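You operate a simulated robot arm through the tools that you are given. There is no shell and no other tool.

You are at the controls of a simulated robot arm. One attempt, no reset.

Task
Put things in order on the top of the low bench. At the end: the curd from the top of the low bench stands where the round cheese stood; the black stopper stands where the curd stood; the orange amber bottle is in the yellow bucket; the round cheese from the top of the low bench stands where the orange amber bottle stood; whatever was shut is shut again. Leave all else as you found it, and nothing knocked over.

It is judged by the outcome, as a careful person would: the job done as asked, and still so three seconds after it is handed in. It fails if anything else is knocked over, pushed out of place, dropped, spilled or broken. A push-on lid holds only when it is set on centred and level and pressed home; a screw cap is set on level and turned clockwise until tight.

Robot
A 6-joint arm with a two-finger parallel gripper, fixed in place. Base frame: the origin is at the foot of the arm, x ahead of it, y to its left, z up; the work surface is at about z = 760. Lengths are in mm, angles in rad, forces in N, time in s.
With the tool pointing down near the work surface it reaches from about 240 to 640 mm from the base axis. Its first joint turns from -1.152 to 1.152 rad. Payload 2.7 kg.
Tool frame: the origin (TCP) lies between the finger pads and is the grasp point; the fingertips stand 23 mm ahead of it; z points along the fingers, y is the line along which they close. Largest opening 94 mm; finger width 38, thickness 10; the body of the gripper, 54 by 96 mm, starts 39 mm behind the TCP.
Orientation is that of the tool frame in the base frame, as a unit quaternion [w, x, y, z]. With the fingers straight down and closing along the base's y, the tool's x points along the base's -x, its y along +y and its z along -z.

Tools
- The arm moves only by the tool servo_tool. Its arguments are lists of equal length, an entry for each row: "translation": the shift along the tool's x, y, z in units of 40 mm (1.0 is 40 mm), a list of three; "dr": the turn, a rotation vector about the tool's x, y, z in units of 8 degrees (1.0 is 8 degrees), a list of three; "claw": the closure, from 0 (fully open) to 1 (shut). In form: {"translation": [[x, y, z], ...], "dr": [[wx, wy, wz], ...], "claw": [claw, ...]}. A call has 1 to 20 rows; each row shifts and turns the commanded pose from where the row before left it, along the tool's axes as they then stand. A call with a number of a shift or a turn outside -1 to 1 is refused whole. Each row takes 0.2 s and may step no farther than 50 mm and 0.15 rad from the row before; otherwise, or with a gripper value out of range, the whole call is refused. A pose out of reach is approached as far as the arm can. The call stops where the force on the tool passes 40 N (or 10 N more than at its start, if that is more) or the arm is blocked; 0.2 s more then pass. The fingers move at their own pace (about 45 mm/s each) and stop on an object; they squeeze with about 43 N. The grip force told is the motor's: it shows also when the fingers shut on nothing. Time passes only in rows, and 0.2 s behind the last, so rows that do not move let the fingers close. The reply holds the time, the measured pose of the TCP, the force on the tool along the base axes, the opening and the grip force, in the units named above and with some noise, with the torque about the TCP (base axes, N m) and any sound that the robot's microphone picked up.
- Cameras (640 x 400 px; columns grow to the right, rows downward): "scene" is fixed at [89.9, -455.8, 1389.4]; the picture's right is [0.52, -0.85, 0.00], its down [-0.60, -0.37, -0.71] and it looks along [0.61, 0.37, -0.70] (base axes); focal length 224 px, centre (320, 200). "wrist" rides on the gripper at [86, 16, -74] in the tool frame; the picture's right is [-0.18, 0.98, 0.00], its down [-0.58, -0.11, -0.81] and it looks along [-0.79, -0.15, 0.59] (tool axes); focal length 243 px, centre (320, 200). There is no depth. A picture from a camera that has moved, and an enlarged one, comes with that camera's place and axes in the base frame and with its lens.
- camera(camera): a new picture of that camera. No time passes.
- inspect(camera, box): a new picture of the part [left, top, right, bottom] of that camera's present view, enlarged. No time passes.
- sign_off(): hands the job in; it is judged then, once.

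Places have to be worked out from the pictures, the camera data and where the tool is seen. Open the gripper and draw the arm clear of the work before you hand the job in, unless the task says otherwise.

The tools are called after "Request:" by a JSON object that holds its "method" and its "body". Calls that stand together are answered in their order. servo_tool: Moves the arm, as the interface text tells. Its arguments: {"type":"object","properties":{"translation":{"type":"array","items":{"type":"array","items":{"type":"number"}}},"dr":{"type":"array","items":{"type":"array","items":{"type":"number"}}},"claw":{"type":"array","items":{"type":"number"}}},"required":["translation","dr","claw"]} The other tools are called the same way: camera (camera) takes a picture; inspect (camera, box) takes an enlarged picture of a part of a camera's view; sign_off () hands the job in.

At the start:

```text
t: 0.0
tcp_pos: [296.3, -150.0, 1224.6]
ee_rot: [0.0, 0.0, 1.0, 0.0]
wrist_force: [0.0, -0.2, 0.2]
ft_torque: [0.0, -0.02, -0.01]
grip_width: 94.0
grasp_force: 0.2
```

scene: 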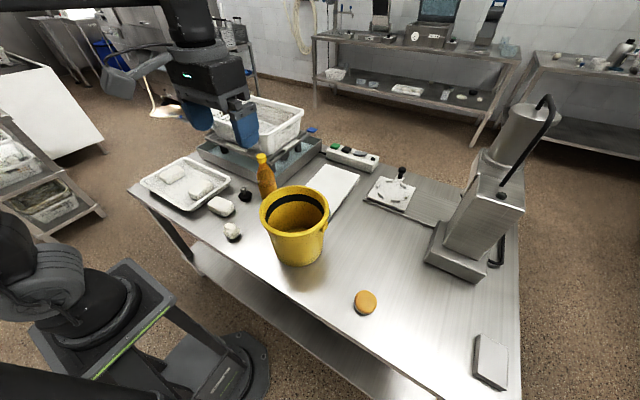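
wrist: 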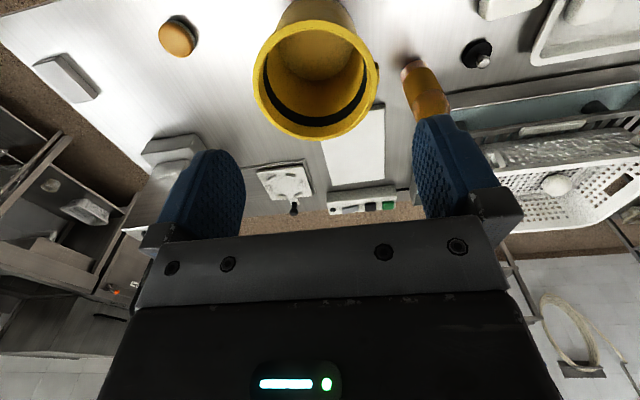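

I'll start by enlarging parts of the scene to identify each object: the curd, the round cheese, the black stopper, the amber bottle and the bucket.

Request:
{"method": "inspect", "body": {"camera": "scene", "box": [120, 130, 280, 250]}}

Request:
{"method": "inspect", "body": {"camera": "scene", "box": [240, 130, 420, 330]}}

Request:
{"method": "inspect", "body": {"camera": "wrist", "box": [380, 0, 640, 160]}}

```text
3.33 times, centred on (200, 190) of scene
camera zoom: at [89.9, -455.8, 1389.4], right [0.52, -0.85, 0.0], down [-0.6, -0.37, -0.71], along [0.61, 0.37, -0.7], focal length 746 px, centre (720, 233)
```

zoom: 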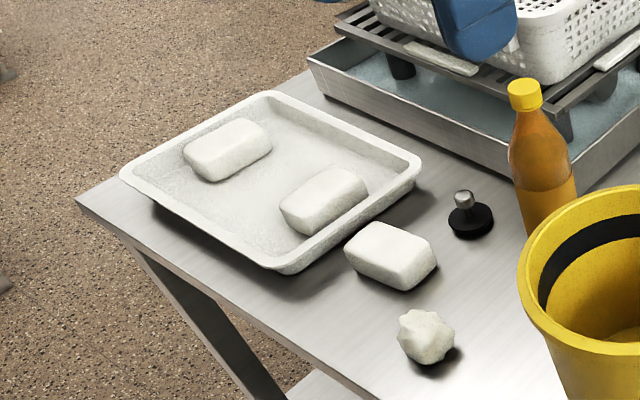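

```text
2.00 times, centred on (330, 230) of scene
camera zoom: at [89.9, -455.8, 1389.4], right [0.52, -0.85, 0.0], down [-0.6, -0.37, -0.71], along [0.61, 0.37, -0.7], focal length 448 px, centre (300, 140)
```

zoom: 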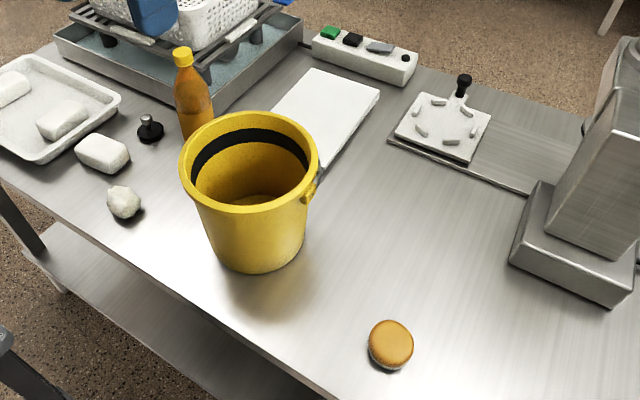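

```text
2.46 times, centred on (510, 80) of wrist
camera zoom: at [210.2, -135.1, 1299.5], right [0.18, 0.98, 0.0], down [0.58, -0.11, 0.81], along [0.79, -0.15, -0.59], focal length 597 px, centre (-148, 495)
```

zoom: 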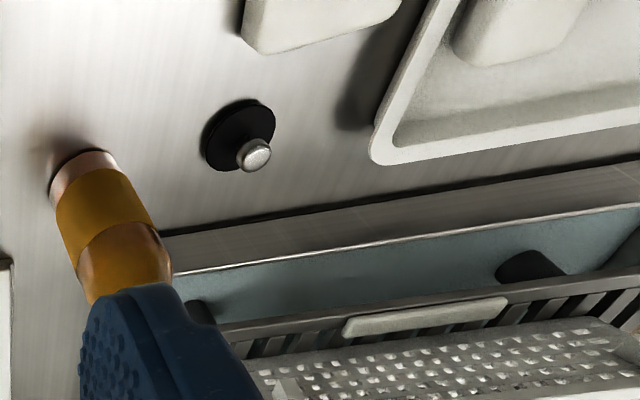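

Next I look closer at the two white things on the bench, the round cheese, and the other shelves. I want to be sure which one is the curd.

Request:
{"method": "inspect", "body": {"camera": "scene", "box": [200, 185, 264, 250]}}

Request:
{"method": "inspect", "body": {"camera": "scene", "box": [330, 275, 400, 330]}}

Request:
{"method": "inspect", "body": {"camera": "scene", "box": [0, 120, 110, 230]}}

Request:
{"method": "inspect", "body": {"camera": "scene", "box": [300, 20, 640, 140]}}

Request:
{"method": "inspect", "body": {"camera": "scene", "box": [460, 320, 540, 400]}}

Request:
{"method": "inspect", "body": {"camera": "scene", "box": [310, 130, 430, 220]}}

```text
6.15 times, centred on (232, 218) of scene
camera zoom: at [89.9, -455.8, 1389.4], right [0.52, -0.85, 0.0], down [-0.6, -0.37, -0.71], along [0.61, 0.37, -0.7], focal length 1378 px, centre (862, 92)
```

zoom: 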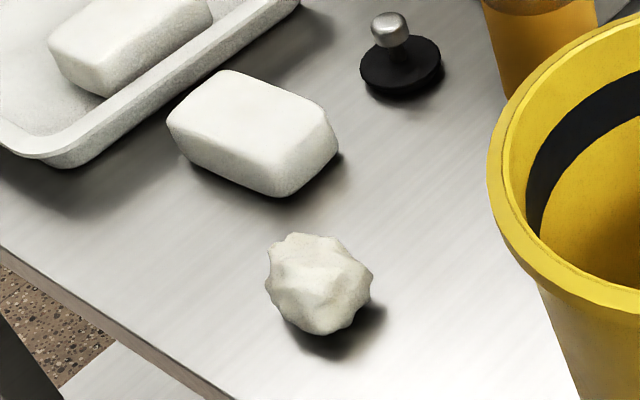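

```text
7.27 times, centred on (365, 302) of scene
camera zoom: at [89.9, -455.8, 1389.4], right [0.52, -0.85, 0.0], down [-0.6, -0.37, -0.71], along [0.61, 0.37, -0.7], focal length 1628 px, centre (-7, -546)
```

zoom: 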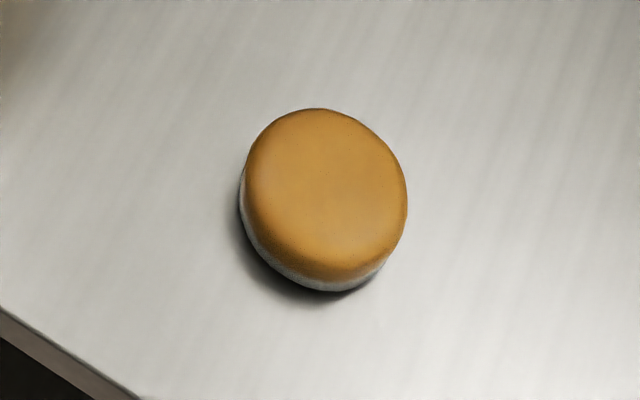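

```text
3.64 times, centred on (55, 175) of scene
camera zoom: at [89.9, -455.8, 1389.4], right [0.52, -0.85, 0.0], down [-0.6, -0.37, -0.71], along [0.61, 0.37, -0.7], focal length 814 px, centre (1284, 291)
```

zoom: 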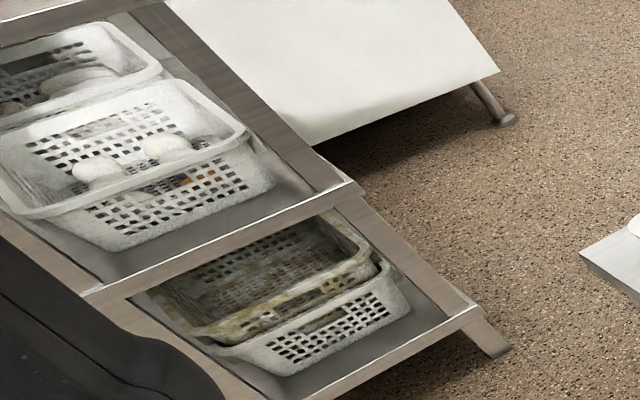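

```text
1.88 times, centred on (470, 80) of scene
camera zoom: at [89.9, -455.8, 1389.4], right [0.52, -0.85, 0.0], down [-0.6, -0.37, -0.71], along [0.61, 0.37, -0.7], focal length 422 px, centre (38, 426)
```

zoom: 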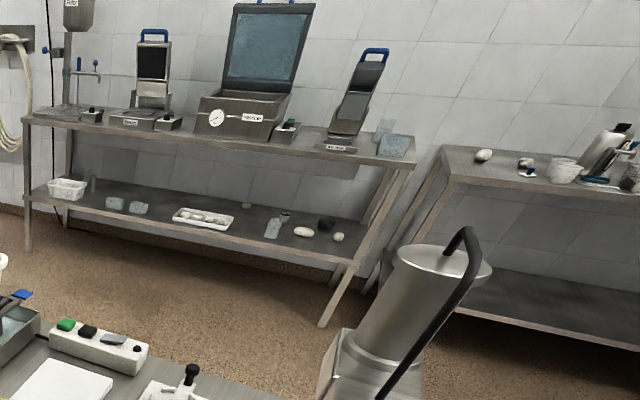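

```text
5.00 times, centred on (500, 360) of scene
camera zoom: at [89.9, -455.8, 1389.4], right [0.52, -0.85, 0.0], down [-0.6, -0.37, -0.71], along [0.61, 0.37, -0.7], focal length 1120 px, centre (-580, -600)
```

zoom: 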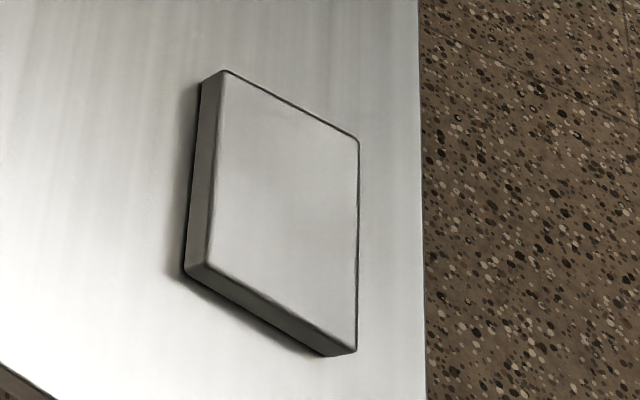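

```text
4.44 times, centred on (370, 175) of scene
camera zoom: at [89.9, -455.8, 1389.4], right [0.52, -0.85, 0.0], down [-0.6, -0.37, -0.71], along [0.61, 0.37, -0.7], focal length 995 px, centre (98, 311)
```

zoom: 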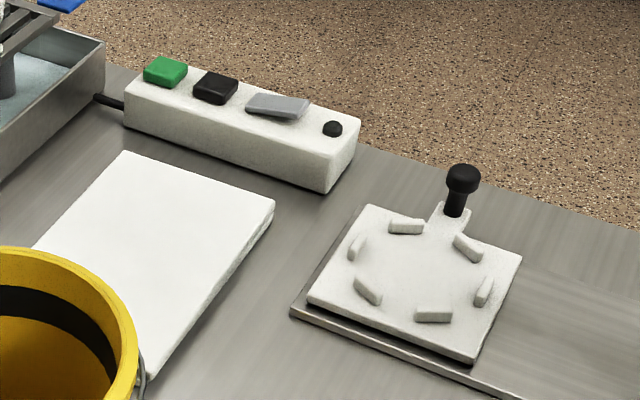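

The lumpy piece is the curd, roughly at (337, 48). I put the round cheese near (352, -436), the stopper near (490, 143), the bottle near (495, 10) and the bucket near (400, -180). The hand is high and clear, so I move it toward the bottle to get a closer wrist view.

Request:
{"method": "servo_tool", "body": {"translation": [[-0.17, 0.8, 0.375], [-0.17, 0.8, 0.375], [-0.17, 0.8, 0.375], [-0.17, 0.8, 0.375], [-0.17, 0.8, 0.375]], "dr": [[0, 0, 0], [0, 0, 0], [0, 0, 0], [0, 0, 0], [0, 0, 0]], "claw": [0, 0, 0, 0, 0]}}

Request:
{"method": "camera", "body": {"camera": "wrist"}}

Request:
{"method": "camera", "body": {"camera": "scene"}}

```text
t: 1.2
tcp_pos: [328.2, 8.3, 1153.1]
ee_rot: [0.0, 0.0, 1.0, 0.001]
wrist_force: [0.7, 0.3, 0.8]
ft_torque: [-0.02, 0.01, -0.03]
grip_width: 94.0
grasp_force: 0.1
```

```text
taken
camera wrist: at [241.0, 25.4, 1226.3], right [0.18, 0.98, 0.0], down [0.58, -0.11, 0.81], along [0.79, -0.15, -0.59], focal length 243 px, centre (320, 200)
```

wrist: 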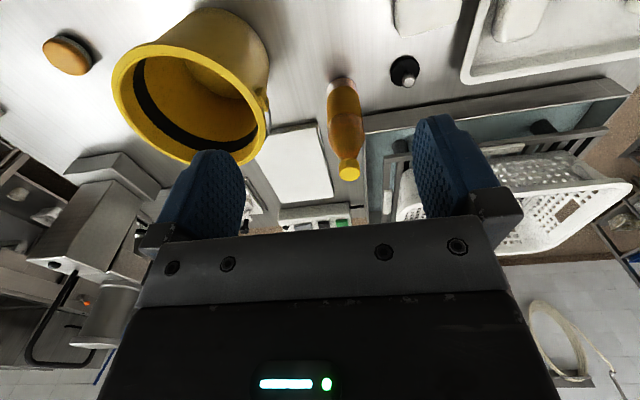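

```text
taken
```

scene: 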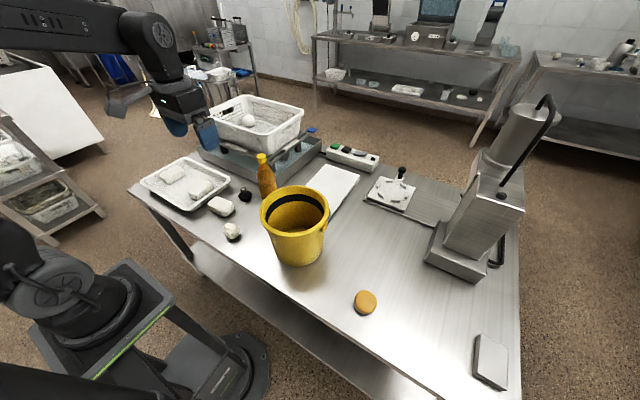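

Now I zoom in on the bottle in both views to work out its position, height and shape.

Request:
{"method": "inspect", "body": {"camera": "wrist", "box": [290, 60, 410, 200]}}

Request:
{"method": "inspect", "body": {"camera": "scene", "box": [230, 140, 310, 210]}}

Request:
{"method": "inspect", "body": {"camera": "wrist", "box": [370, 20, 530, 120]}}

Request:
{"method": "inspect", "body": {"camera": "scene", "box": [180, 80, 340, 210]}}

```text
2.86 times, centred on (350, 130) of wrist
camera zoom: at [241.0, 25.4, 1226.3], right [0.18, 0.98, 0.0], down [0.58, -0.11, 0.81], along [0.79, -0.15, -0.59], focal length 693 px, centre (234, 400)
```

zoom: 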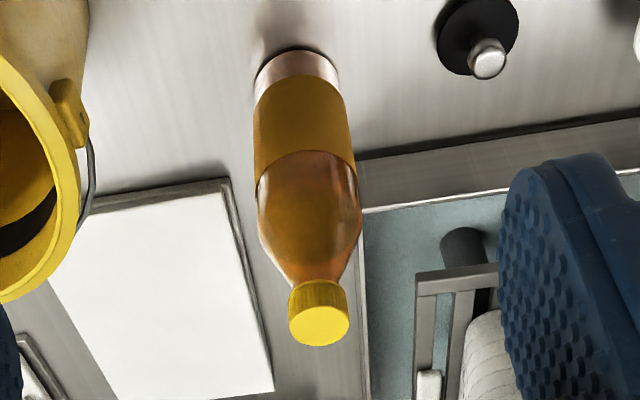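

```text
5.71 times, centred on (270, 175) of scene
camera zoom: at [89.8, -455.8, 1389.4], right [0.52, -0.85, 0.0], down [-0.6, -0.37, -0.71], along [0.61, 0.37, -0.7], focal length 1280 px, centre (606, 343)
```

zoom: 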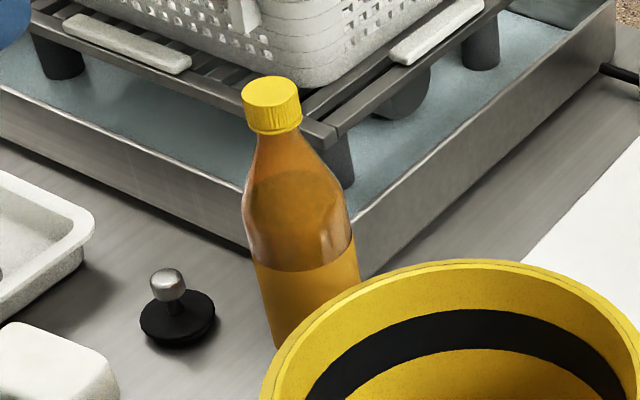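

```text
4.00 times, centred on (450, 70) of wrist
camera zoom: at [241.0, 25.4, 1226.3], right [0.18, 0.98, 0.0], down [0.58, -0.11, 0.81], along [0.79, -0.15, -0.59], focal length 970 px, centre (-200, 720)
```

zoom: 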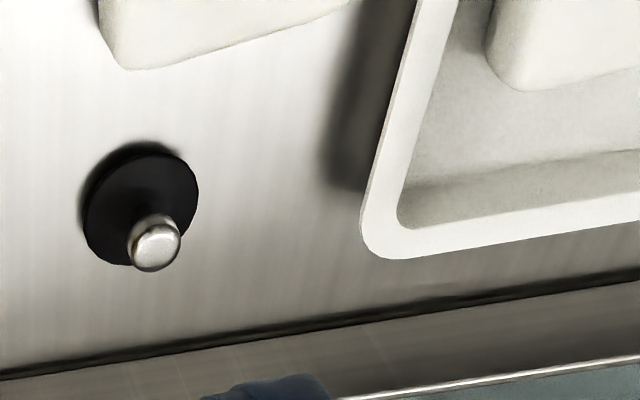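

```text
3.08 times, centred on (260, 145) of scene
camera zoom: at [89.8, -455.8, 1389.4], right [0.52, -0.85, 0.0], down [-0.6, -0.37, -0.71], along [0.61, 0.37, -0.7], focal length 689 px, centre (505, 369)
```

zoom: 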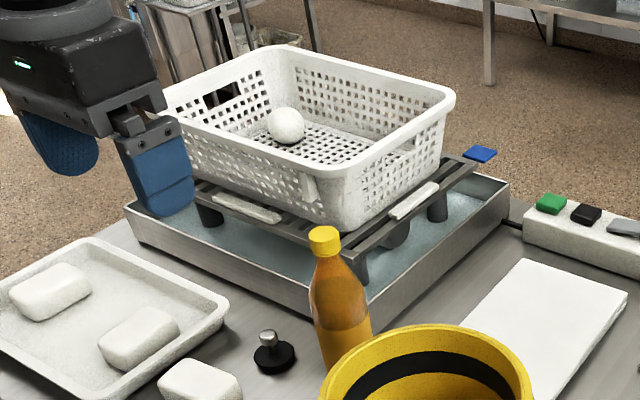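

The wrist ray puts the bottle base near (502, 22). The capped top is at z ≈ 985 and the cap is about 31 mm across. I move to just above the cap, with the fingertips still about 45 mm clear, and check alignment from there.

Request:
{"method": "servo_tool", "body": {"translation": [[-0.869, 0.0635, 0.465], [-0.869, 0.0635, 0.465], [-0.869, 0.0635, 0.465], [-0.869, 0.0635, 0.465], [-0.869, 0.0635, 0.465], [0, 0, 0]], "dr": [[0, 0, 0], [0, 0, 0], [0, 0, 0], [0, 0, 0], [0, 0, 0], [0, 0, 0]], "claw": [0, 0, 0, 0, 0, 0]}}

Request:
{"method": "camera", "body": {"camera": "wrist"}}

Request:
{"method": "inspect", "body": {"camera": "scene", "box": [180, 80, 340, 210]}}

```text
t: 2.6
tcp_pos: [504.7, 19.8, 1057.2]
ee_rot: [-0.001, 0.0, 1.0, 0.0]
wrist_force: [0.2, -0.2, 0.4]
ft_torque: [-0.01, 0.01, -0.01]
grip_width: 94.1
grasp_force: 0.0
```

```text
taken
camera wrist: at [419.4, 35.9, 1131.6], right [0.18, 0.98, 0.0], down [0.58, -0.11, 0.81], along [0.79, -0.15, -0.59], focal length 243 px, centre (320, 200)
```

wrist: 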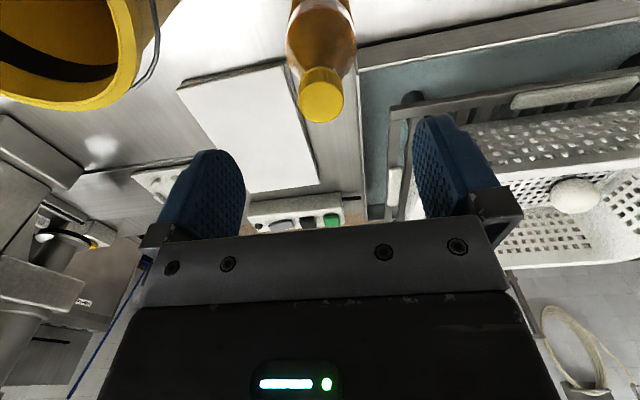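

```text
3.08 times, centred on (260, 145) of scene
camera zoom: at [89.9, -455.8, 1389.4], right [0.52, -0.85, 0.0], down [-0.6, -0.37, -0.71], along [0.61, 0.37, -0.7], focal length 689 px, centre (505, 369)
```

zoom: 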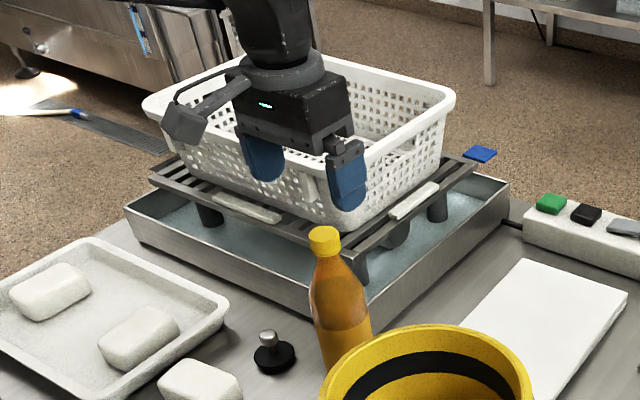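

In this view the cap top sits around (512, 20.5, 980), a little ahead of the TCP. I lower until the fingertips are just above the cap and shift 7 mm forward, then check again.

Request:
{"method": "servo_tool", "body": {"translation": [[-0.0875, 0, 0.55], [-0.0875, 0, 0.55], [0, 0, 0]], "dr": [[0, 0, 0], [0, 0, 0], [0, 0, 0]], "claw": [0, 0, 0]}}

Request:
{"method": "camera", "body": {"camera": "wrist"}}

Request:
{"method": "inspect", "body": {"camera": "scene", "box": [220, 110, 320, 190]}}

```text
t: 3.4
tcp_pos: [512.2, 21.5, 1013.7]
ee_rot: [0.0, 0.0, 1.0, 0.0]
wrist_force: [-0.4, 0.2, 0.3]
ft_torque: [0.01, 0.03, -0.01]
grip_width: 94.1
grasp_force: 0.0
```

```text
taken
camera wrist: at [426.4, 37.7, 1087.9], right [0.18, 0.98, 0.0], down [0.58, -0.11, 0.81], along [0.79, -0.15, -0.59], focal length 243 px, centre (320, 200)
```

wrist: 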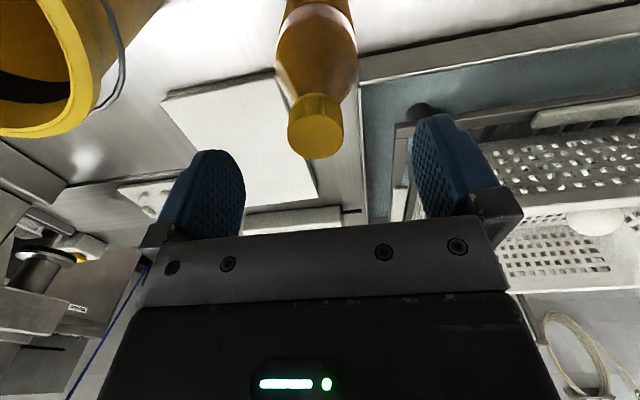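

```text
5.00 times, centred on (270, 150) of scene
camera zoom: at [89.9, -455.8, 1389.4], right [0.52, -0.85, 0.0], down [-0.6, -0.37, -0.71], along [0.61, 0.37, -0.7], focal length 1120 px, centre (570, 450)
```

zoom: 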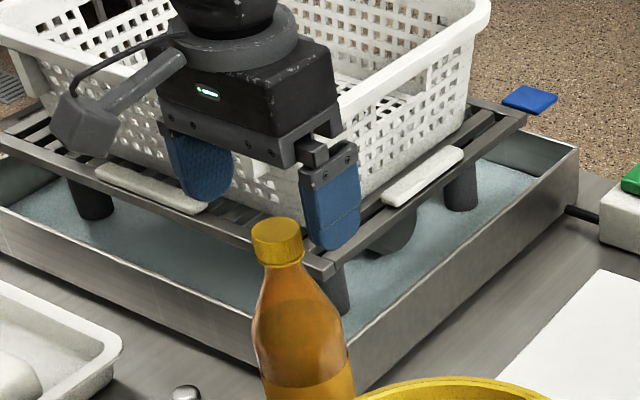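

The cap top is at about (514, 19.5, 981), nearly centred between the fingers. I descend so the fingertips span the cap (TCP ≈ 983) and close partway to check centring.

Request:
{"method": "servo_tool", "body": {"translation": [[-0.04, -0.03, 0.4], [-0.02, -0.02, 0.37], [0, 0, 0], [0, 0, 0], [0, 0, 0], [0, 0, 0]], "dr": [[0, 0, 0], [0, 0, 0], [0, 0, 0], [0, 0, 0], [0, 0, 0], [0, 0, 0]], "claw": [0, 0, 0.3, 0.5, 0.5, 0.5]}}

Request:
{"method": "inspect", "body": {"camera": "wrist", "box": [220, 80, 420, 260]}}

Request:
{"method": "inspect", "body": {"camera": "scene", "box": [220, 110, 320, 190]}}

```text
t: 4.8
tcp_pos: [513.9, 20.5, 982.0]
ee_rot: [0.0, 0.0, 1.0, 0.0]
wrist_force: [-0.5, 0.7, -0.1]
ft_torque: [0.0, -0.01, -0.01]
grip_width: 47.0
grasp_force: 0.0
```

```text
2.22 times, centred on (320, 170) of wrist
camera zoom: at [428.0, 36.4, 1056.9], right [0.18, 0.98, 0.0], down [0.58, -0.11, 0.81], along [0.79, -0.15, -0.59], focal length 539 px, centre (320, 267)
```

zoom: 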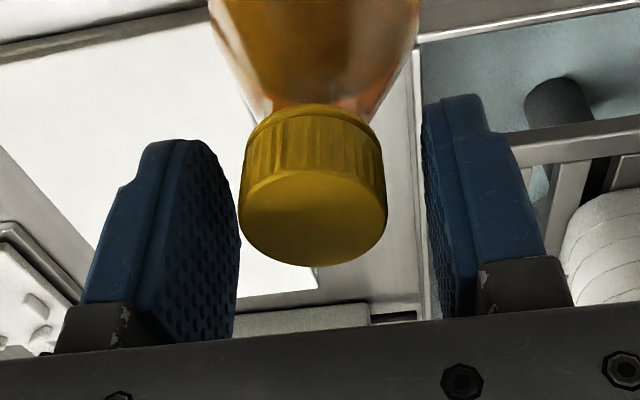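

```text
5.00 times, centred on (270, 150) of scene
camera zoom: at [89.9, -455.8, 1389.4], right [0.52, -0.85, 0.0], down [-0.6, -0.37, -0.71], along [0.61, 0.37, -0.7], focal length 1120 px, centre (570, 450)
```

zoom: 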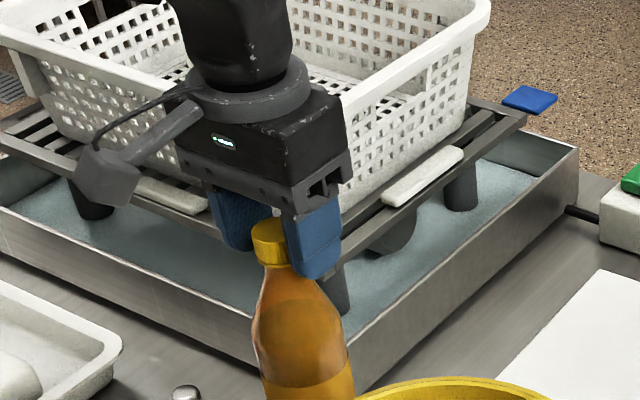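

The cap sits between the pads, with its centre about 1.5 mm to -y. I nudge over by that much and close on the cap.

Request:
{"method": "servo_tool", "body": {"translation": [[0.04, -0.035, 0], [0, 0, 0], [0, 0, 0], [0, 0, 0], [0, 0, 0]], "dr": [[0, 0, 0], [0, 0, 0], [0, 0, 0], [0, 0, 0], [0, 0, 0]], "claw": [0.5, 0.6, 0.8, 1, 1]}}

Request:
{"method": "inspect", "body": {"camera": "wrist", "box": [220, 80, 420, 260]}}

Request:
{"method": "inspect", "body": {"camera": "scene", "box": [220, 110, 320, 190]}}

```text
t: 6.0
tcp_pos: [512.1, 18.3, 982.9]
ee_rot: [-0.001, 0.001, 1.0, -0.001]
wrist_force: [-0.4, 1.3, 0.6]
ft_torque: [0.16, 0.07, 0.01]
grip_width: 30.1
grasp_force: 42.4
```

```text
2.22 times, centred on (320, 170) of wrist
camera zoom: at [426.3, 34.9, 1057.0], right [0.18, 0.98, 0.0], down [0.58, -0.11, 0.81], along [0.79, -0.15, -0.59], focal length 539 px, centre (320, 267)
```

zoom: 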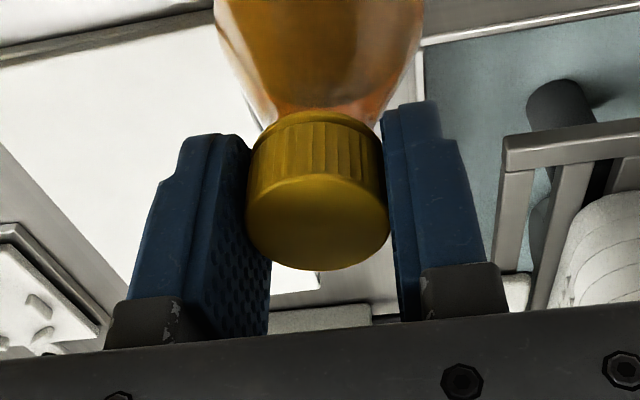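

```text
5.00 times, centred on (270, 150) of scene
camera zoom: at [89.8, -455.7, 1389.4], right [0.52, -0.85, 0.0], down [-0.6, -0.37, -0.71], along [0.61, 0.37, -0.7], focal length 1120 px, centre (570, 450)
```

zoom: 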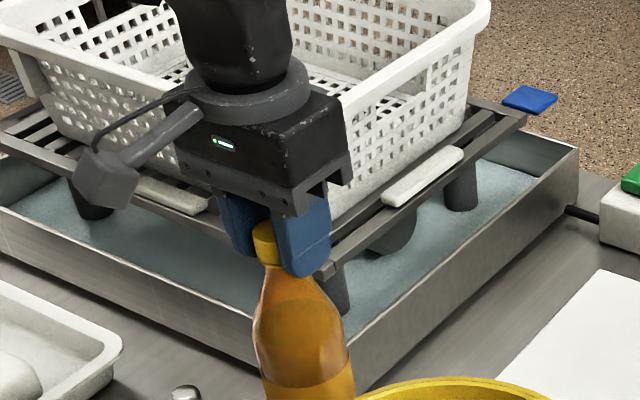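

I have the cap gripped at 30 mm opening. I lift a little first to check the hold and read the weight.

Request:
{"method": "servo_tool", "body": {"translation": [[0, 0, -0.25], [0, 0, -0.25], [0, 0, 0]], "dr": [[0, 0, 0], [0, 0, 0], [0, 0, 0]], "claw": [1, 1, 1]}}

Request:
{"method": "inspect", "body": {"camera": "scene", "box": [220, 110, 320, 210]}}

Request:
{"method": "camera", "body": {"camera": "wrist"}}

```text
t: 6.8
tcp_pos: [512.0, 19.2, 1002.2]
ee_rot: [-0.001, -0.001, 1.0, 0.001]
wrist_force: [-0.4, 0.1, -4.8]
ft_torque: [0.0, -0.01, -0.01]
grip_width: 30.3
grasp_force: 42.9
```

```text
4.00 times, centred on (270, 160) of scene
camera zoom: at [89.9, -455.8, 1389.4], right [0.52, -0.85, 0.0], down [-0.6, -0.37, -0.71], along [0.61, 0.37, -0.7], focal length 896 px, centre (520, 360)
```

zoom: 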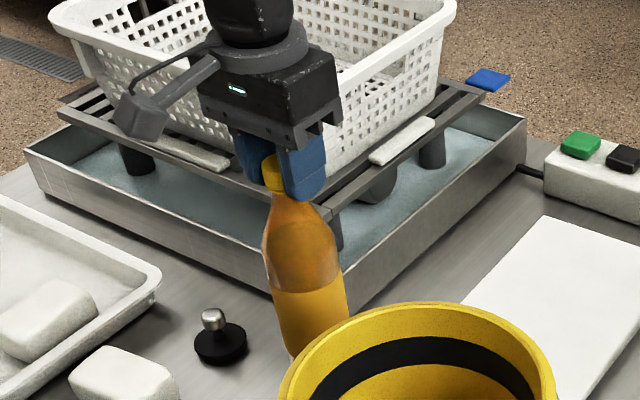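

```text
taken
camera wrist: at [426.8, 34.8, 1076.5], right [0.18, 0.98, 0.0], down [0.58, -0.11, 0.81], along [0.79, -0.15, -0.59], focal length 243 px, centre (320, 200)
```

wrist: 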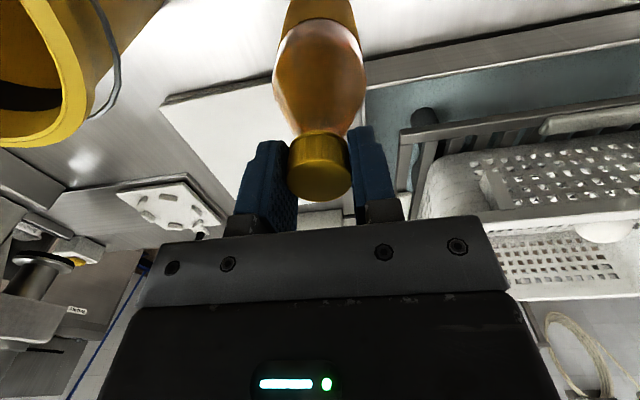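

The hold is solid and the load is about 0.49 kg. I lift straight up so the bottle's foot will clear the bucket rim, which is at roughly z ≈ 940.

Request:
{"method": "servo_tool", "body": {"translation": [[0, 0, -0.6], [0, 0, -0.8], [0, 0, -0.9], [0, 0, -0.9], [0, 0, -0.9], [0, 0, -0.9], [0, 0, -0.6], [0, 0, 0]], "dr": [[0, 0, 0], [0, 0, 0], [0, 0, 0], [0, 0, 0], [0, 0, 0], [0, 0, 0], [0, 0, 0], [0, 0, 0]], "claw": [1, 1, 1, 1, 1, 1, 1, 1]}}

Request:
{"method": "camera", "body": {"camera": "scene"}}

Request:
{"method": "camera", "body": {"camera": "wrist"}}

```text
t: 8.6
tcp_pos: [512.5, 16.8, 1226.6]
ee_rot: [0.001, 0.001, 1.0, 0.0]
wrist_force: [-0.6, 0.1, -3.8]
ft_torque: [0.0, -0.06, 0.01]
grip_width: 30.2
grasp_force: 43.1
```

```text
taken
```

scene: 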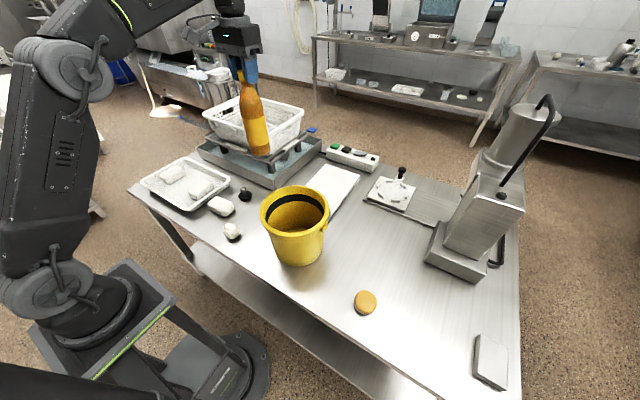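

```text
taken
camera wrist: at [426.5, 32.4, 1300.6], right [0.18, 0.98, 0.0], down [0.58, -0.11, 0.81], along [0.79, -0.15, -0.59], focal length 243 px, centre (320, 200)
```

wrist: 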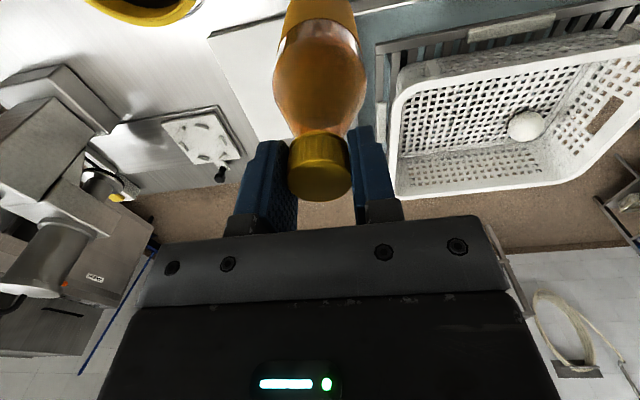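

The bottle's foot is now at z ≈ 1004, above the bucket rim. I move sideways to above my estimate of the bucket centre, (413, -180).

Request:
{"method": "servo_tool", "body": {"translation": [[0.3, -0.6, 0], [0.4, -0.8, 0], [0.45, -0.9, 0], [0.45, -0.9, 0], [0.45, -0.9, 0], [0.4, -0.8, 0], [0, 0, 0]], "dr": [[0, 0, 0], [0, 0, 0], [0, 0, 0], [0, 0, 0], [0, 0, 0], [0, 0, 0], [0, 0, 0]], "claw": [1, 1, 1, 1, 1, 1, 1]}}

Request:
{"method": "inspect", "body": {"camera": "scene", "box": [220, 60, 400, 280]}}

Request:
{"method": "camera", "body": {"camera": "wrist"}}

```text
t: 10.2
tcp_pos: [411.7, -179.8, 1226.9]
ee_rot: [0.0, 0.0, 1.0, 0.0]
wrist_force: [0.8, 0.6, -3.5]
ft_torque: [0.03, -0.01, -0.01]
grip_width: 30.2
grasp_force: 43.1
```

```text
1.82 times, centred on (310, 170) of scene
camera zoom: at [89.9, -455.8, 1389.4], right [0.52, -0.85, 0.0], down [-0.6, -0.37, -0.71], along [0.61, 0.37, -0.7], focal length 407 px, centre (338, 254)
```

zoom: 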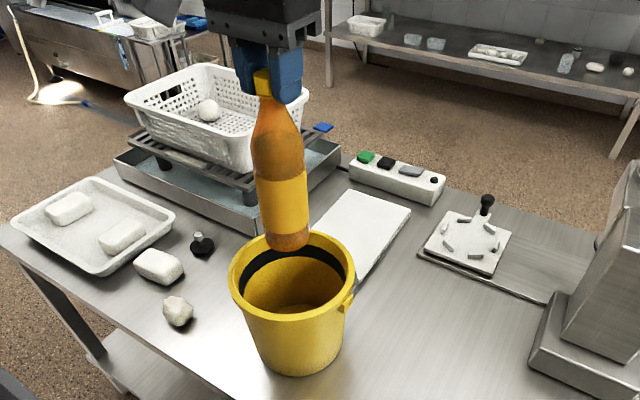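

```text
taken
camera wrist: at [326.4, -164.0, 1302.0], right [0.18, 0.98, 0.0], down [0.58, -0.11, 0.81], along [0.79, -0.15, -0.59], focal length 243 px, centre (320, 200)
```

wrist: 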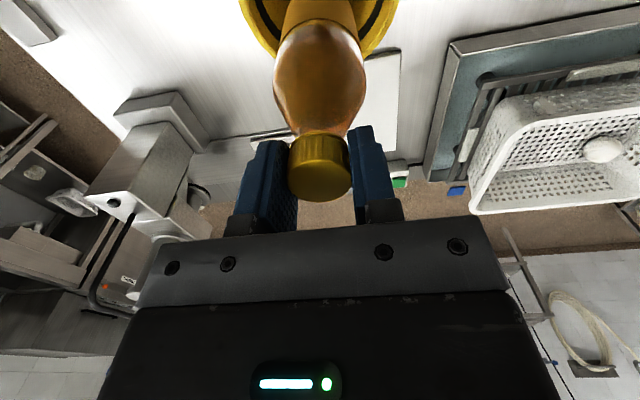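

The bottle hangs over the middle of the bucket opening in both views. I lower it 120 mm with a small centring shift, then check clearance to the rim.

Request:
{"method": "servo_tool", "body": {"translation": [[0.05, -0.05, 0.6], [0.05, -0.05, 0.8], [0, 0, 0.8], [0, 0, 0.8], [0, 0, 0]], "dr": [[0, 0, 0], [0, 0, 0], [0, 0, 0], [0, 0, 0], [0, 0, 0]], "claw": [1, 1, 1, 1, 1]}}

Request:
{"method": "inspect", "body": {"camera": "scene", "box": [220, 60, 400, 280]}}

Request:
{"method": "camera", "body": {"camera": "wrist"}}

```text
t: 11.4
tcp_pos: [408.7, -180.9, 1106.4]
ee_rot: [0.0, 0.001, 1.0, 0.001]
wrist_force: [0.3, -0.1, -4.2]
ft_torque: [0.02, 0.0, 0.01]
grip_width: 30.1
grasp_force: 42.8
```

```text
1.82 times, centred on (310, 170) of scene
camera zoom: at [89.9, -455.8, 1389.4], right [0.52, -0.85, 0.0], down [-0.6, -0.37, -0.71], along [0.61, 0.37, -0.7], focal length 407 px, centre (338, 254)
```

zoom: 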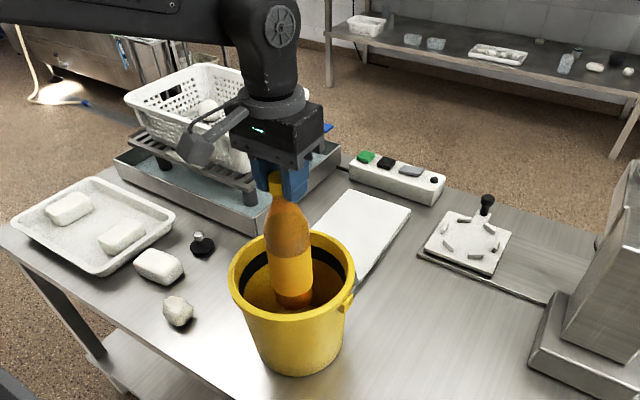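

```text
taken
camera wrist: at [323.3, -165.7, 1180.9], right [0.18, 0.98, 0.0], down [0.58, -0.11, 0.81], along [0.79, -0.15, -0.59], focal length 243 px, centre (320, 200)
```

wrist: 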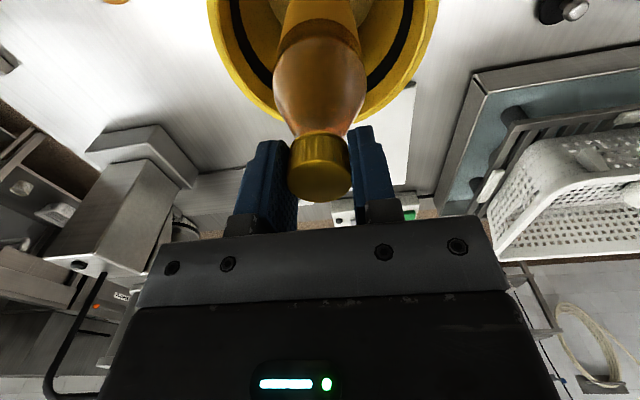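

The bottle is inside the bucket opening with room all round. I keep lowering, slowing near the floor.

Request:
{"method": "servo_tool", "body": {"translation": [[0, 0, 0.6], [0, 0, 0.7], [0, 0, 0.6], [0, 0, 0.35], [0, 0, 0]], "dr": [[0, 0, 0], [0, 0, 0], [0, 0, 0], [0, 0, 0], [0, 0, 0]], "claw": [1, 1, 1, 1, 1]}}

Request:
{"method": "inspect", "body": {"camera": "scene", "box": [220, 100, 360, 280]}}

```text
t: 12.6
tcp_pos: [410.4, -180.3, 1014.8]
ee_rot: [0.0, 0.0, 1.0, 0.0]
wrist_force: [0.4, -0.2, -3.8]
ft_torque: [-0.03, -0.02, -0.02]
grip_width: 30.1
grasp_force: 43.0
```

```text
2.22 times, centred on (290, 190) of scene
camera zoom: at [89.9, -455.8, 1389.4], right [0.52, -0.85, 0.0], down [-0.6, -0.37, -0.71], along [0.61, 0.37, -0.7], focal length 498 px, centre (387, 222)
```

zoom: 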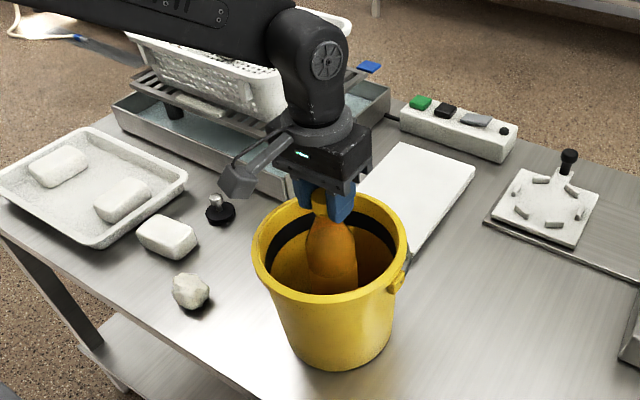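

The bottle is about 25 mm above the bucket floor. I lower in small steps and watch the vertical force for contact.

Request:
{"method": "servo_tool", "body": {"translation": [[0, 0, 0.15], [0, 0, 0.15], [0, 0, 0.1], [0, 0, 0]], "dr": [[0, 0, 0], [0, 0, 0], [0, 0, 0], [0, 0, 0]], "claw": [1, 1, 1, 1]}}

Request:
{"method": "servo_tool", "body": {"translation": [[0, 0, 0.1], [0, 0, 0]], "dr": [[0, 0, 0], [0, 0, 0]], "claw": [1, 1]}}

```text
t: 13.6
tcp_pos: [409.3, -181.7, 999.8]
ee_rot: [0.0, 0.0, 1.0, 0.0]
wrist_force: [0.0, 0.1, -3.7]
ft_torque: [0.01, -0.01, 0.03]
grip_width: 30.0
grasp_force: 43.2
```

```text
t: 14.2
tcp_pos: [410.2, -182.6, 995.7]
ee_rot: [0.0, 0.0, 1.0, 0.0]
wrist_force: [0.2, 0.4, -4.6]
ft_torque: [0.03, -0.01, -0.01]
grip_width: 30.0
grasp_force: 42.8
```

No contact yet, since the force still shows only the bottle's weight. I continue in 3 mm steps.

Request:
{"method": "servo_tool", "body": {"translation": [[0, 0, 0.08], [0, 0, 0]], "dr": [[0, 0, 0], [0, 0, 0]], "claw": [1, 1]}}

Request:
{"method": "servo_tool", "body": {"translation": [[0, 0, 0.07], [0, 0, 0]], "dr": [[0, 0, 0], [0, 0, 0]], "claw": [1, 1]}}

```text
t: 14.8
tcp_pos: [410.8, -182.2, 993.8]
ee_rot: [0.0, 0.001, 1.0, 0.001]
wrist_force: [0.1, -0.1, -5.8]
ft_torque: [-0.01, 0.01, -0.07]
grip_width: 29.8
grasp_force: 43.3
```

```text
t: 15.4
tcp_pos: [411.3, -182.5, 989.4]
ee_rot: [0.0, 0.001, 1.0, 0.0]
wrist_force: [0.2, -0.1, -4.4]
ft_torque: [0.01, 0.0, 0.01]
grip_width: 30.1
grasp_force: 42.8
```

Still no contact at z ≈ 990, so I continue down in 2 mm steps.

Request:
{"method": "servo_tool", "body": {"translation": [[0, 0, 0.05], [0, 0, 0]], "dr": [[0, 0, 0], [0, 0, 0]], "claw": [1, 1]}}

Request:
{"method": "servo_tool", "body": {"translation": [[0, 0, 0.05], [0, 0, 0]], "dr": [[0, 0, 0], [0, 0, 0]], "claw": [1, 1]}}

```text
t: 16.0
tcp_pos: [409.8, -182.5, 988.2]
ee_rot: [0.001, -0.001, 1.0, -0.001]
wrist_force: [0.0, -0.6, -4.6]
ft_torque: [0.01, -0.01, -0.02]
grip_width: 30.1
grasp_force: 43.2
```

```text
t: 16.6
tcp_pos: [410.5, -182.6, 987.2]
ee_rot: [0.002, 0.0, 1.0, -0.001]
wrist_force: [-6.1, 2.5, 20.6]
ft_torque: [0.27, 1.08, 0.02]
grip_width: 30.0
grasp_force: 43.2
```

There is firm contact with the bucket floor at about +25 N. I ease up 1 mm to relieve it before opening.

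Request:
{"method": "servo_tool", "body": {"translation": [[0, 0, -0.025], [0, 0, 0]], "dr": [[0, 0, 0], [0, 0, 0]], "claw": [1, 1]}}

Request:
{"method": "inspect", "body": {"camera": "scene", "box": [220, 100, 360, 280]}}

Request:
{"method": "camera", "body": {"camera": "wrist"}}

```text
t: 17.2
tcp_pos: [411.0, -182.5, 987.7]
ee_rot: [0.001, 0.0, 1.0, -0.001]
wrist_force: [-0.2, 0.6, 15.9]
ft_torque: [-0.02, 0.1, 0.01]
grip_width: 30.1
grasp_force: 43.0
```

```text
2.22 times, centred on (290, 190) of scene
camera zoom: at [89.6, -455.6, 1389.5], right [0.52, -0.85, 0.0], down [-0.6, -0.37, -0.71], along [0.61, 0.37, -0.7], focal length 498 px, centre (387, 222)
```

zoom: 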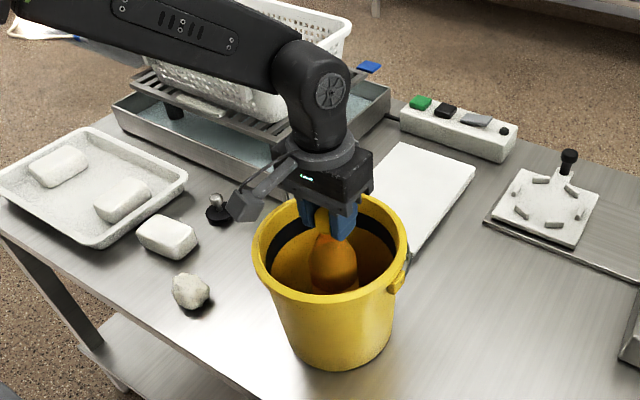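

```text
taken
camera wrist: at [324.1, -166.6, 1061.6], right [0.18, 0.98, 0.0], down [0.58, -0.11, 0.81], along [0.79, -0.15, -0.59], focal length 243 px, centre (320, 200)
```

wrist: 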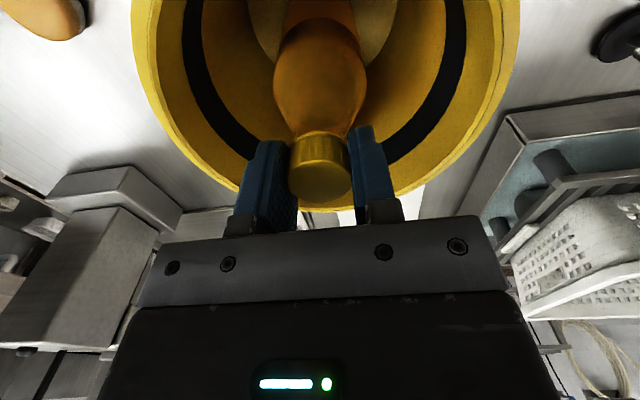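

The bottle stands centred in the bucket. I ease off once more and then open.

Request:
{"method": "servo_tool", "body": {"translation": [[0, 0, -0.025], [0, 0, 0], [0, 0, 0], [0, 0, 0], [0, 0, 0], [0, 0, 0], [0, 0, 0]], "dr": [[0, 0, 0], [0, 0, 0], [0, 0, 0], [0, 0, 0], [0, 0, 0], [0, 0, 0], [0, 0, 0]], "claw": [1, 1, 0.6, 0.5, 0.3, 0.15, 0.1]}}

Request:
{"method": "camera", "body": {"camera": "wrist"}}

```text
t: 18.8
tcp_pos: [411.8, -182.3, 987.5]
ee_rot: [0.0, -0.001, 1.0, 0.0]
wrist_force: [0.5, -0.3, 0.6]
ft_torque: [-0.01, -0.01, 0.02]
grip_width: 84.6
grasp_force: 0.1
```

```text
taken
camera wrist: at [324.0, -166.2, 1062.5], right [0.18, 0.98, 0.0], down [0.58, -0.11, 0.81], along [0.79, -0.15, -0.59], focal length 243 px, centre (320, 200)
```

wrist: 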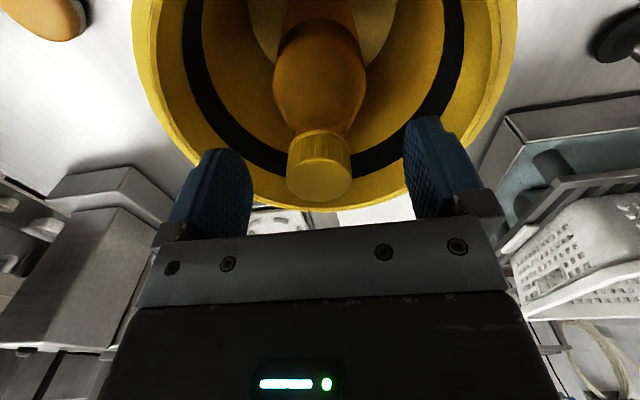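

The bottle stands free in the bucket. I lift straight up clear of the cap, then travel to the round cheese near (353, -438).

Request:
{"method": "servo_tool", "body": {"translation": [[0, 0, -0.5], [0, 0, -0.9], [0, 0, -0.9], [0.2, -0.8, 0], [0.3, -0.9, 0], [0.35, -0.9, 0.2], [0.4, -0.9, 0.4], [0.4, -0.9, 0.6], [0.35, -0.9, 0.7], [0, 0, 0.8], [0, 0, 0.2]], "dr": [[0, 0, 0], [0, 0, 0], [0, 0, 0], [0, 0, 0], [0, 0, 0], [0, 0, 0], [0, 0, 0], [0, 0, 0], [0, 0, 0], [0, 0, 0], [0, 0, 0]], "claw": [0, 0, 0, 0, 0, 0, 0, 0, 0, 0, 0]}}

Request:
{"method": "camera", "body": {"camera": "wrist"}}

Request:
{"method": "camera", "body": {"camera": "scene"}}

```text
t: 21.2
tcp_pos: [330.4, -393.0, 963.2]
ee_rot: [0.0, 0.0, 1.0, 0.0]
wrist_force: [0.2, -0.5, -0.1]
ft_torque: [0.06, -0.02, -0.01]
grip_width: 93.9
grasp_force: 0.1
```

```text
taken
camera wrist: at [244.4, -377.5, 1037.4], right [0.18, 0.98, 0.0], down [0.58, -0.11, 0.81], along [0.79, -0.15, -0.59], focal length 243 px, centre (320, 200)
```

wrist: 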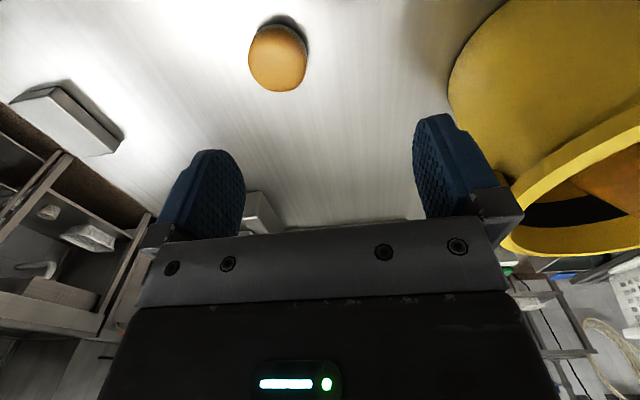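

```text
taken
```

scene: 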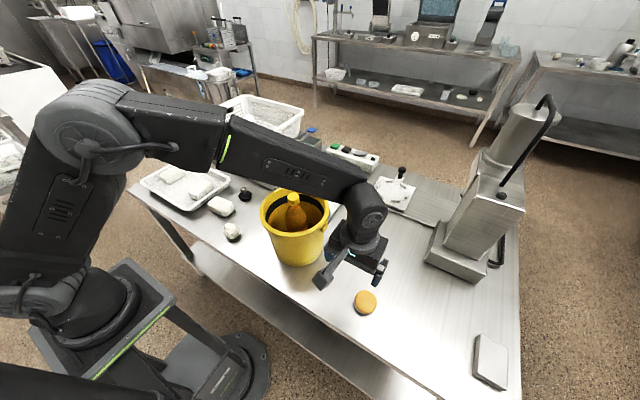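

The cheese centre works out at about (350, -440) from the wrist view. I move over it and down to z ≈ 870.

Request:
{"method": "servo_tool", "body": {"translation": [[-0.167, -0.392, 0.7], [-0.167, -0.392, 0.7], [-0.167, -0.392, 0.8], [0, 0, 0]], "dr": [[0, 0, 0], [0, 0, 0], [0, 0, 0], [0, 0, 0]], "claw": [0, 0, 0, 0]}}

Request:
{"method": "camera", "body": {"camera": "wrist"}}

Request:
{"method": "inspect", "body": {"camera": "scene", "box": [310, 220, 420, 340]}}

```text
t: 22.2
tcp_pos: [350.4, -441.0, 874.5]
ee_rot: [0.0, 0.001, 1.0, 0.0]
wrist_force: [0.6, 0.4, 0.7]
ft_torque: [-0.01, -0.04, -0.01]
grip_width: 94.0
grasp_force: 0.1
```

```text
taken
camera wrist: at [264.3, -424.6, 948.8], right [0.18, 0.98, 0.0], down [0.58, -0.11, 0.81], along [0.79, -0.15, -0.59], focal length 243 px, centre (320, 200)
```

wrist: 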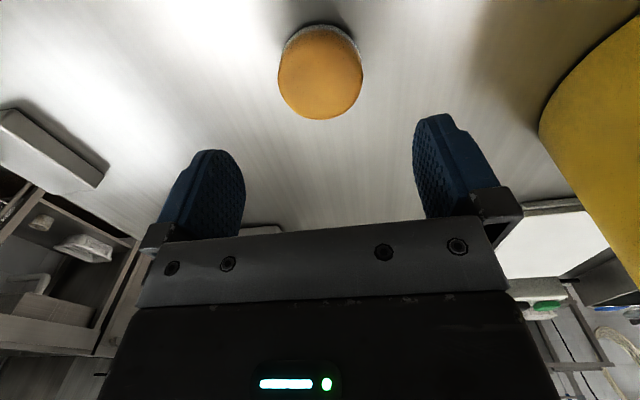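

```text
3.33 times, centred on (365, 280) of scene
camera zoom: at [89.9, -455.8, 1389.4], right [0.52, -0.85, 0.0], down [-0.6, -0.37, -0.71], along [0.61, 0.37, -0.7], focal length 746 px, centre (170, -67)
```

zoom: 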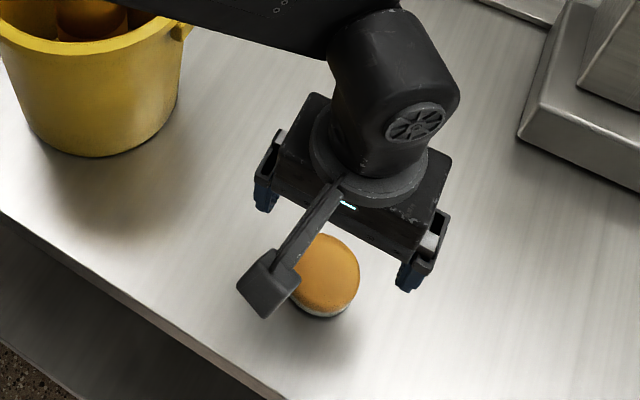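

The top of the cheese is about 30 mm above the bench, with its centre near (344, -439). I descend to z ≈ 822 with a small correction and check again.

Request:
{"method": "servo_tool", "body": {"translation": [[0.075, 0.025, 0.65], [0.075, 0.025, 0.65], [0, 0, 0]], "dr": [[0, 0, 0], [0, 0, 0], [0, 0, 0]], "claw": [0, 0, 0]}}

Request:
{"method": "camera", "body": {"camera": "wrist"}}

Request:
{"method": "inspect", "body": {"camera": "scene", "box": [310, 220, 420, 340]}}

```text
t: 23.0
tcp_pos: [344.3, -437.3, 823.0]
ee_rot: [0.0, 0.001, 1.0, 0.001]
wrist_force: [-0.4, 0.5, -0.6]
ft_torque: [-0.02, -0.01, -0.03]
grip_width: 94.1
grasp_force: 0.0
```

```text
taken
camera wrist: at [258.0, -422.8, 896.8], right [0.18, 0.98, 0.0], down [0.58, -0.11, 0.81], along [0.79, -0.15, -0.59], focal length 243 px, centre (320, 200)
```

wrist: 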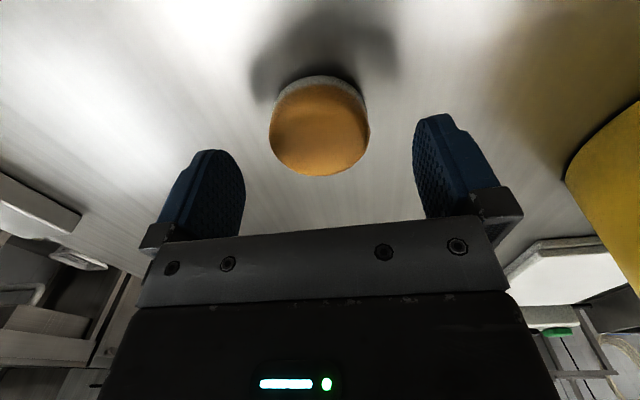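

```text
3.33 times, centred on (365, 280) of scene
camera zoom: at [89.9, -455.8, 1389.4], right [0.52, -0.85, 0.0], down [-0.6, -0.37, -0.71], along [0.61, 0.37, -0.7], focal length 746 px, centre (170, -67)
```

zoom: 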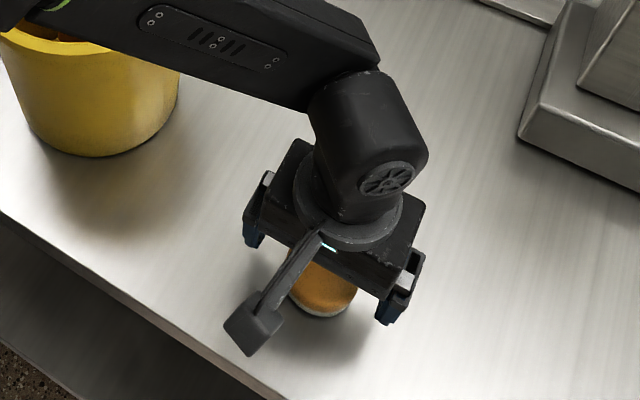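

The cheese centre comes to about (341, -438, top 788), which lines up with the tool. I descend to TCP z ≈ 789 (fingertips 6 mm above the bench) and close gently.

Request:
{"method": "servo_tool", "body": {"translation": [[0.04, -0.01, 0.45], [0.035, 0, 0.4], [0, 0, 0], [0, 0, 0], [0, 0, 0], [0, 0, 0], [0, 0, 0]], "dr": [[0, 0, 0], [0, 0, 0], [0, 0, 0], [0, 0, 0], [0, 0, 0], [0, 0, 0], [0, 0, 0]], "claw": [0, 0, 0, 0.2, 0.3, 0.3, 0.3]}}

Request:
{"method": "inspect", "body": {"camera": "wrist", "box": [200, 60, 440, 260]}}

```text
t: 24.6
tcp_pos: [342.0, -437.9, 789.2]
ee_rot: [0.0, 0.0, 1.0, 0.001]
wrist_force: [-0.8, -0.2, 0.1]
ft_torque: [0.02, -0.01, 0.0]
grip_width: 65.7
grasp_force: 0.2
```

```text
2.00 times, centred on (320, 160) of wrist
camera zoom: at [255.5, -422.1, 863.8], right [0.18, 0.98, 0.0], down [0.58, -0.11, 0.81], along [0.79, -0.15, -0.59], focal length 485 px, centre (320, 280)
```

zoom: 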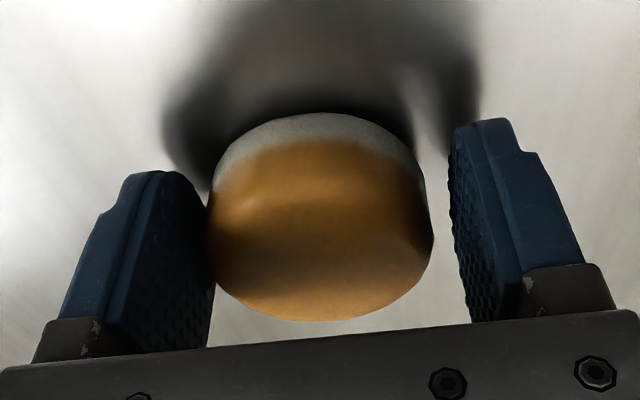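

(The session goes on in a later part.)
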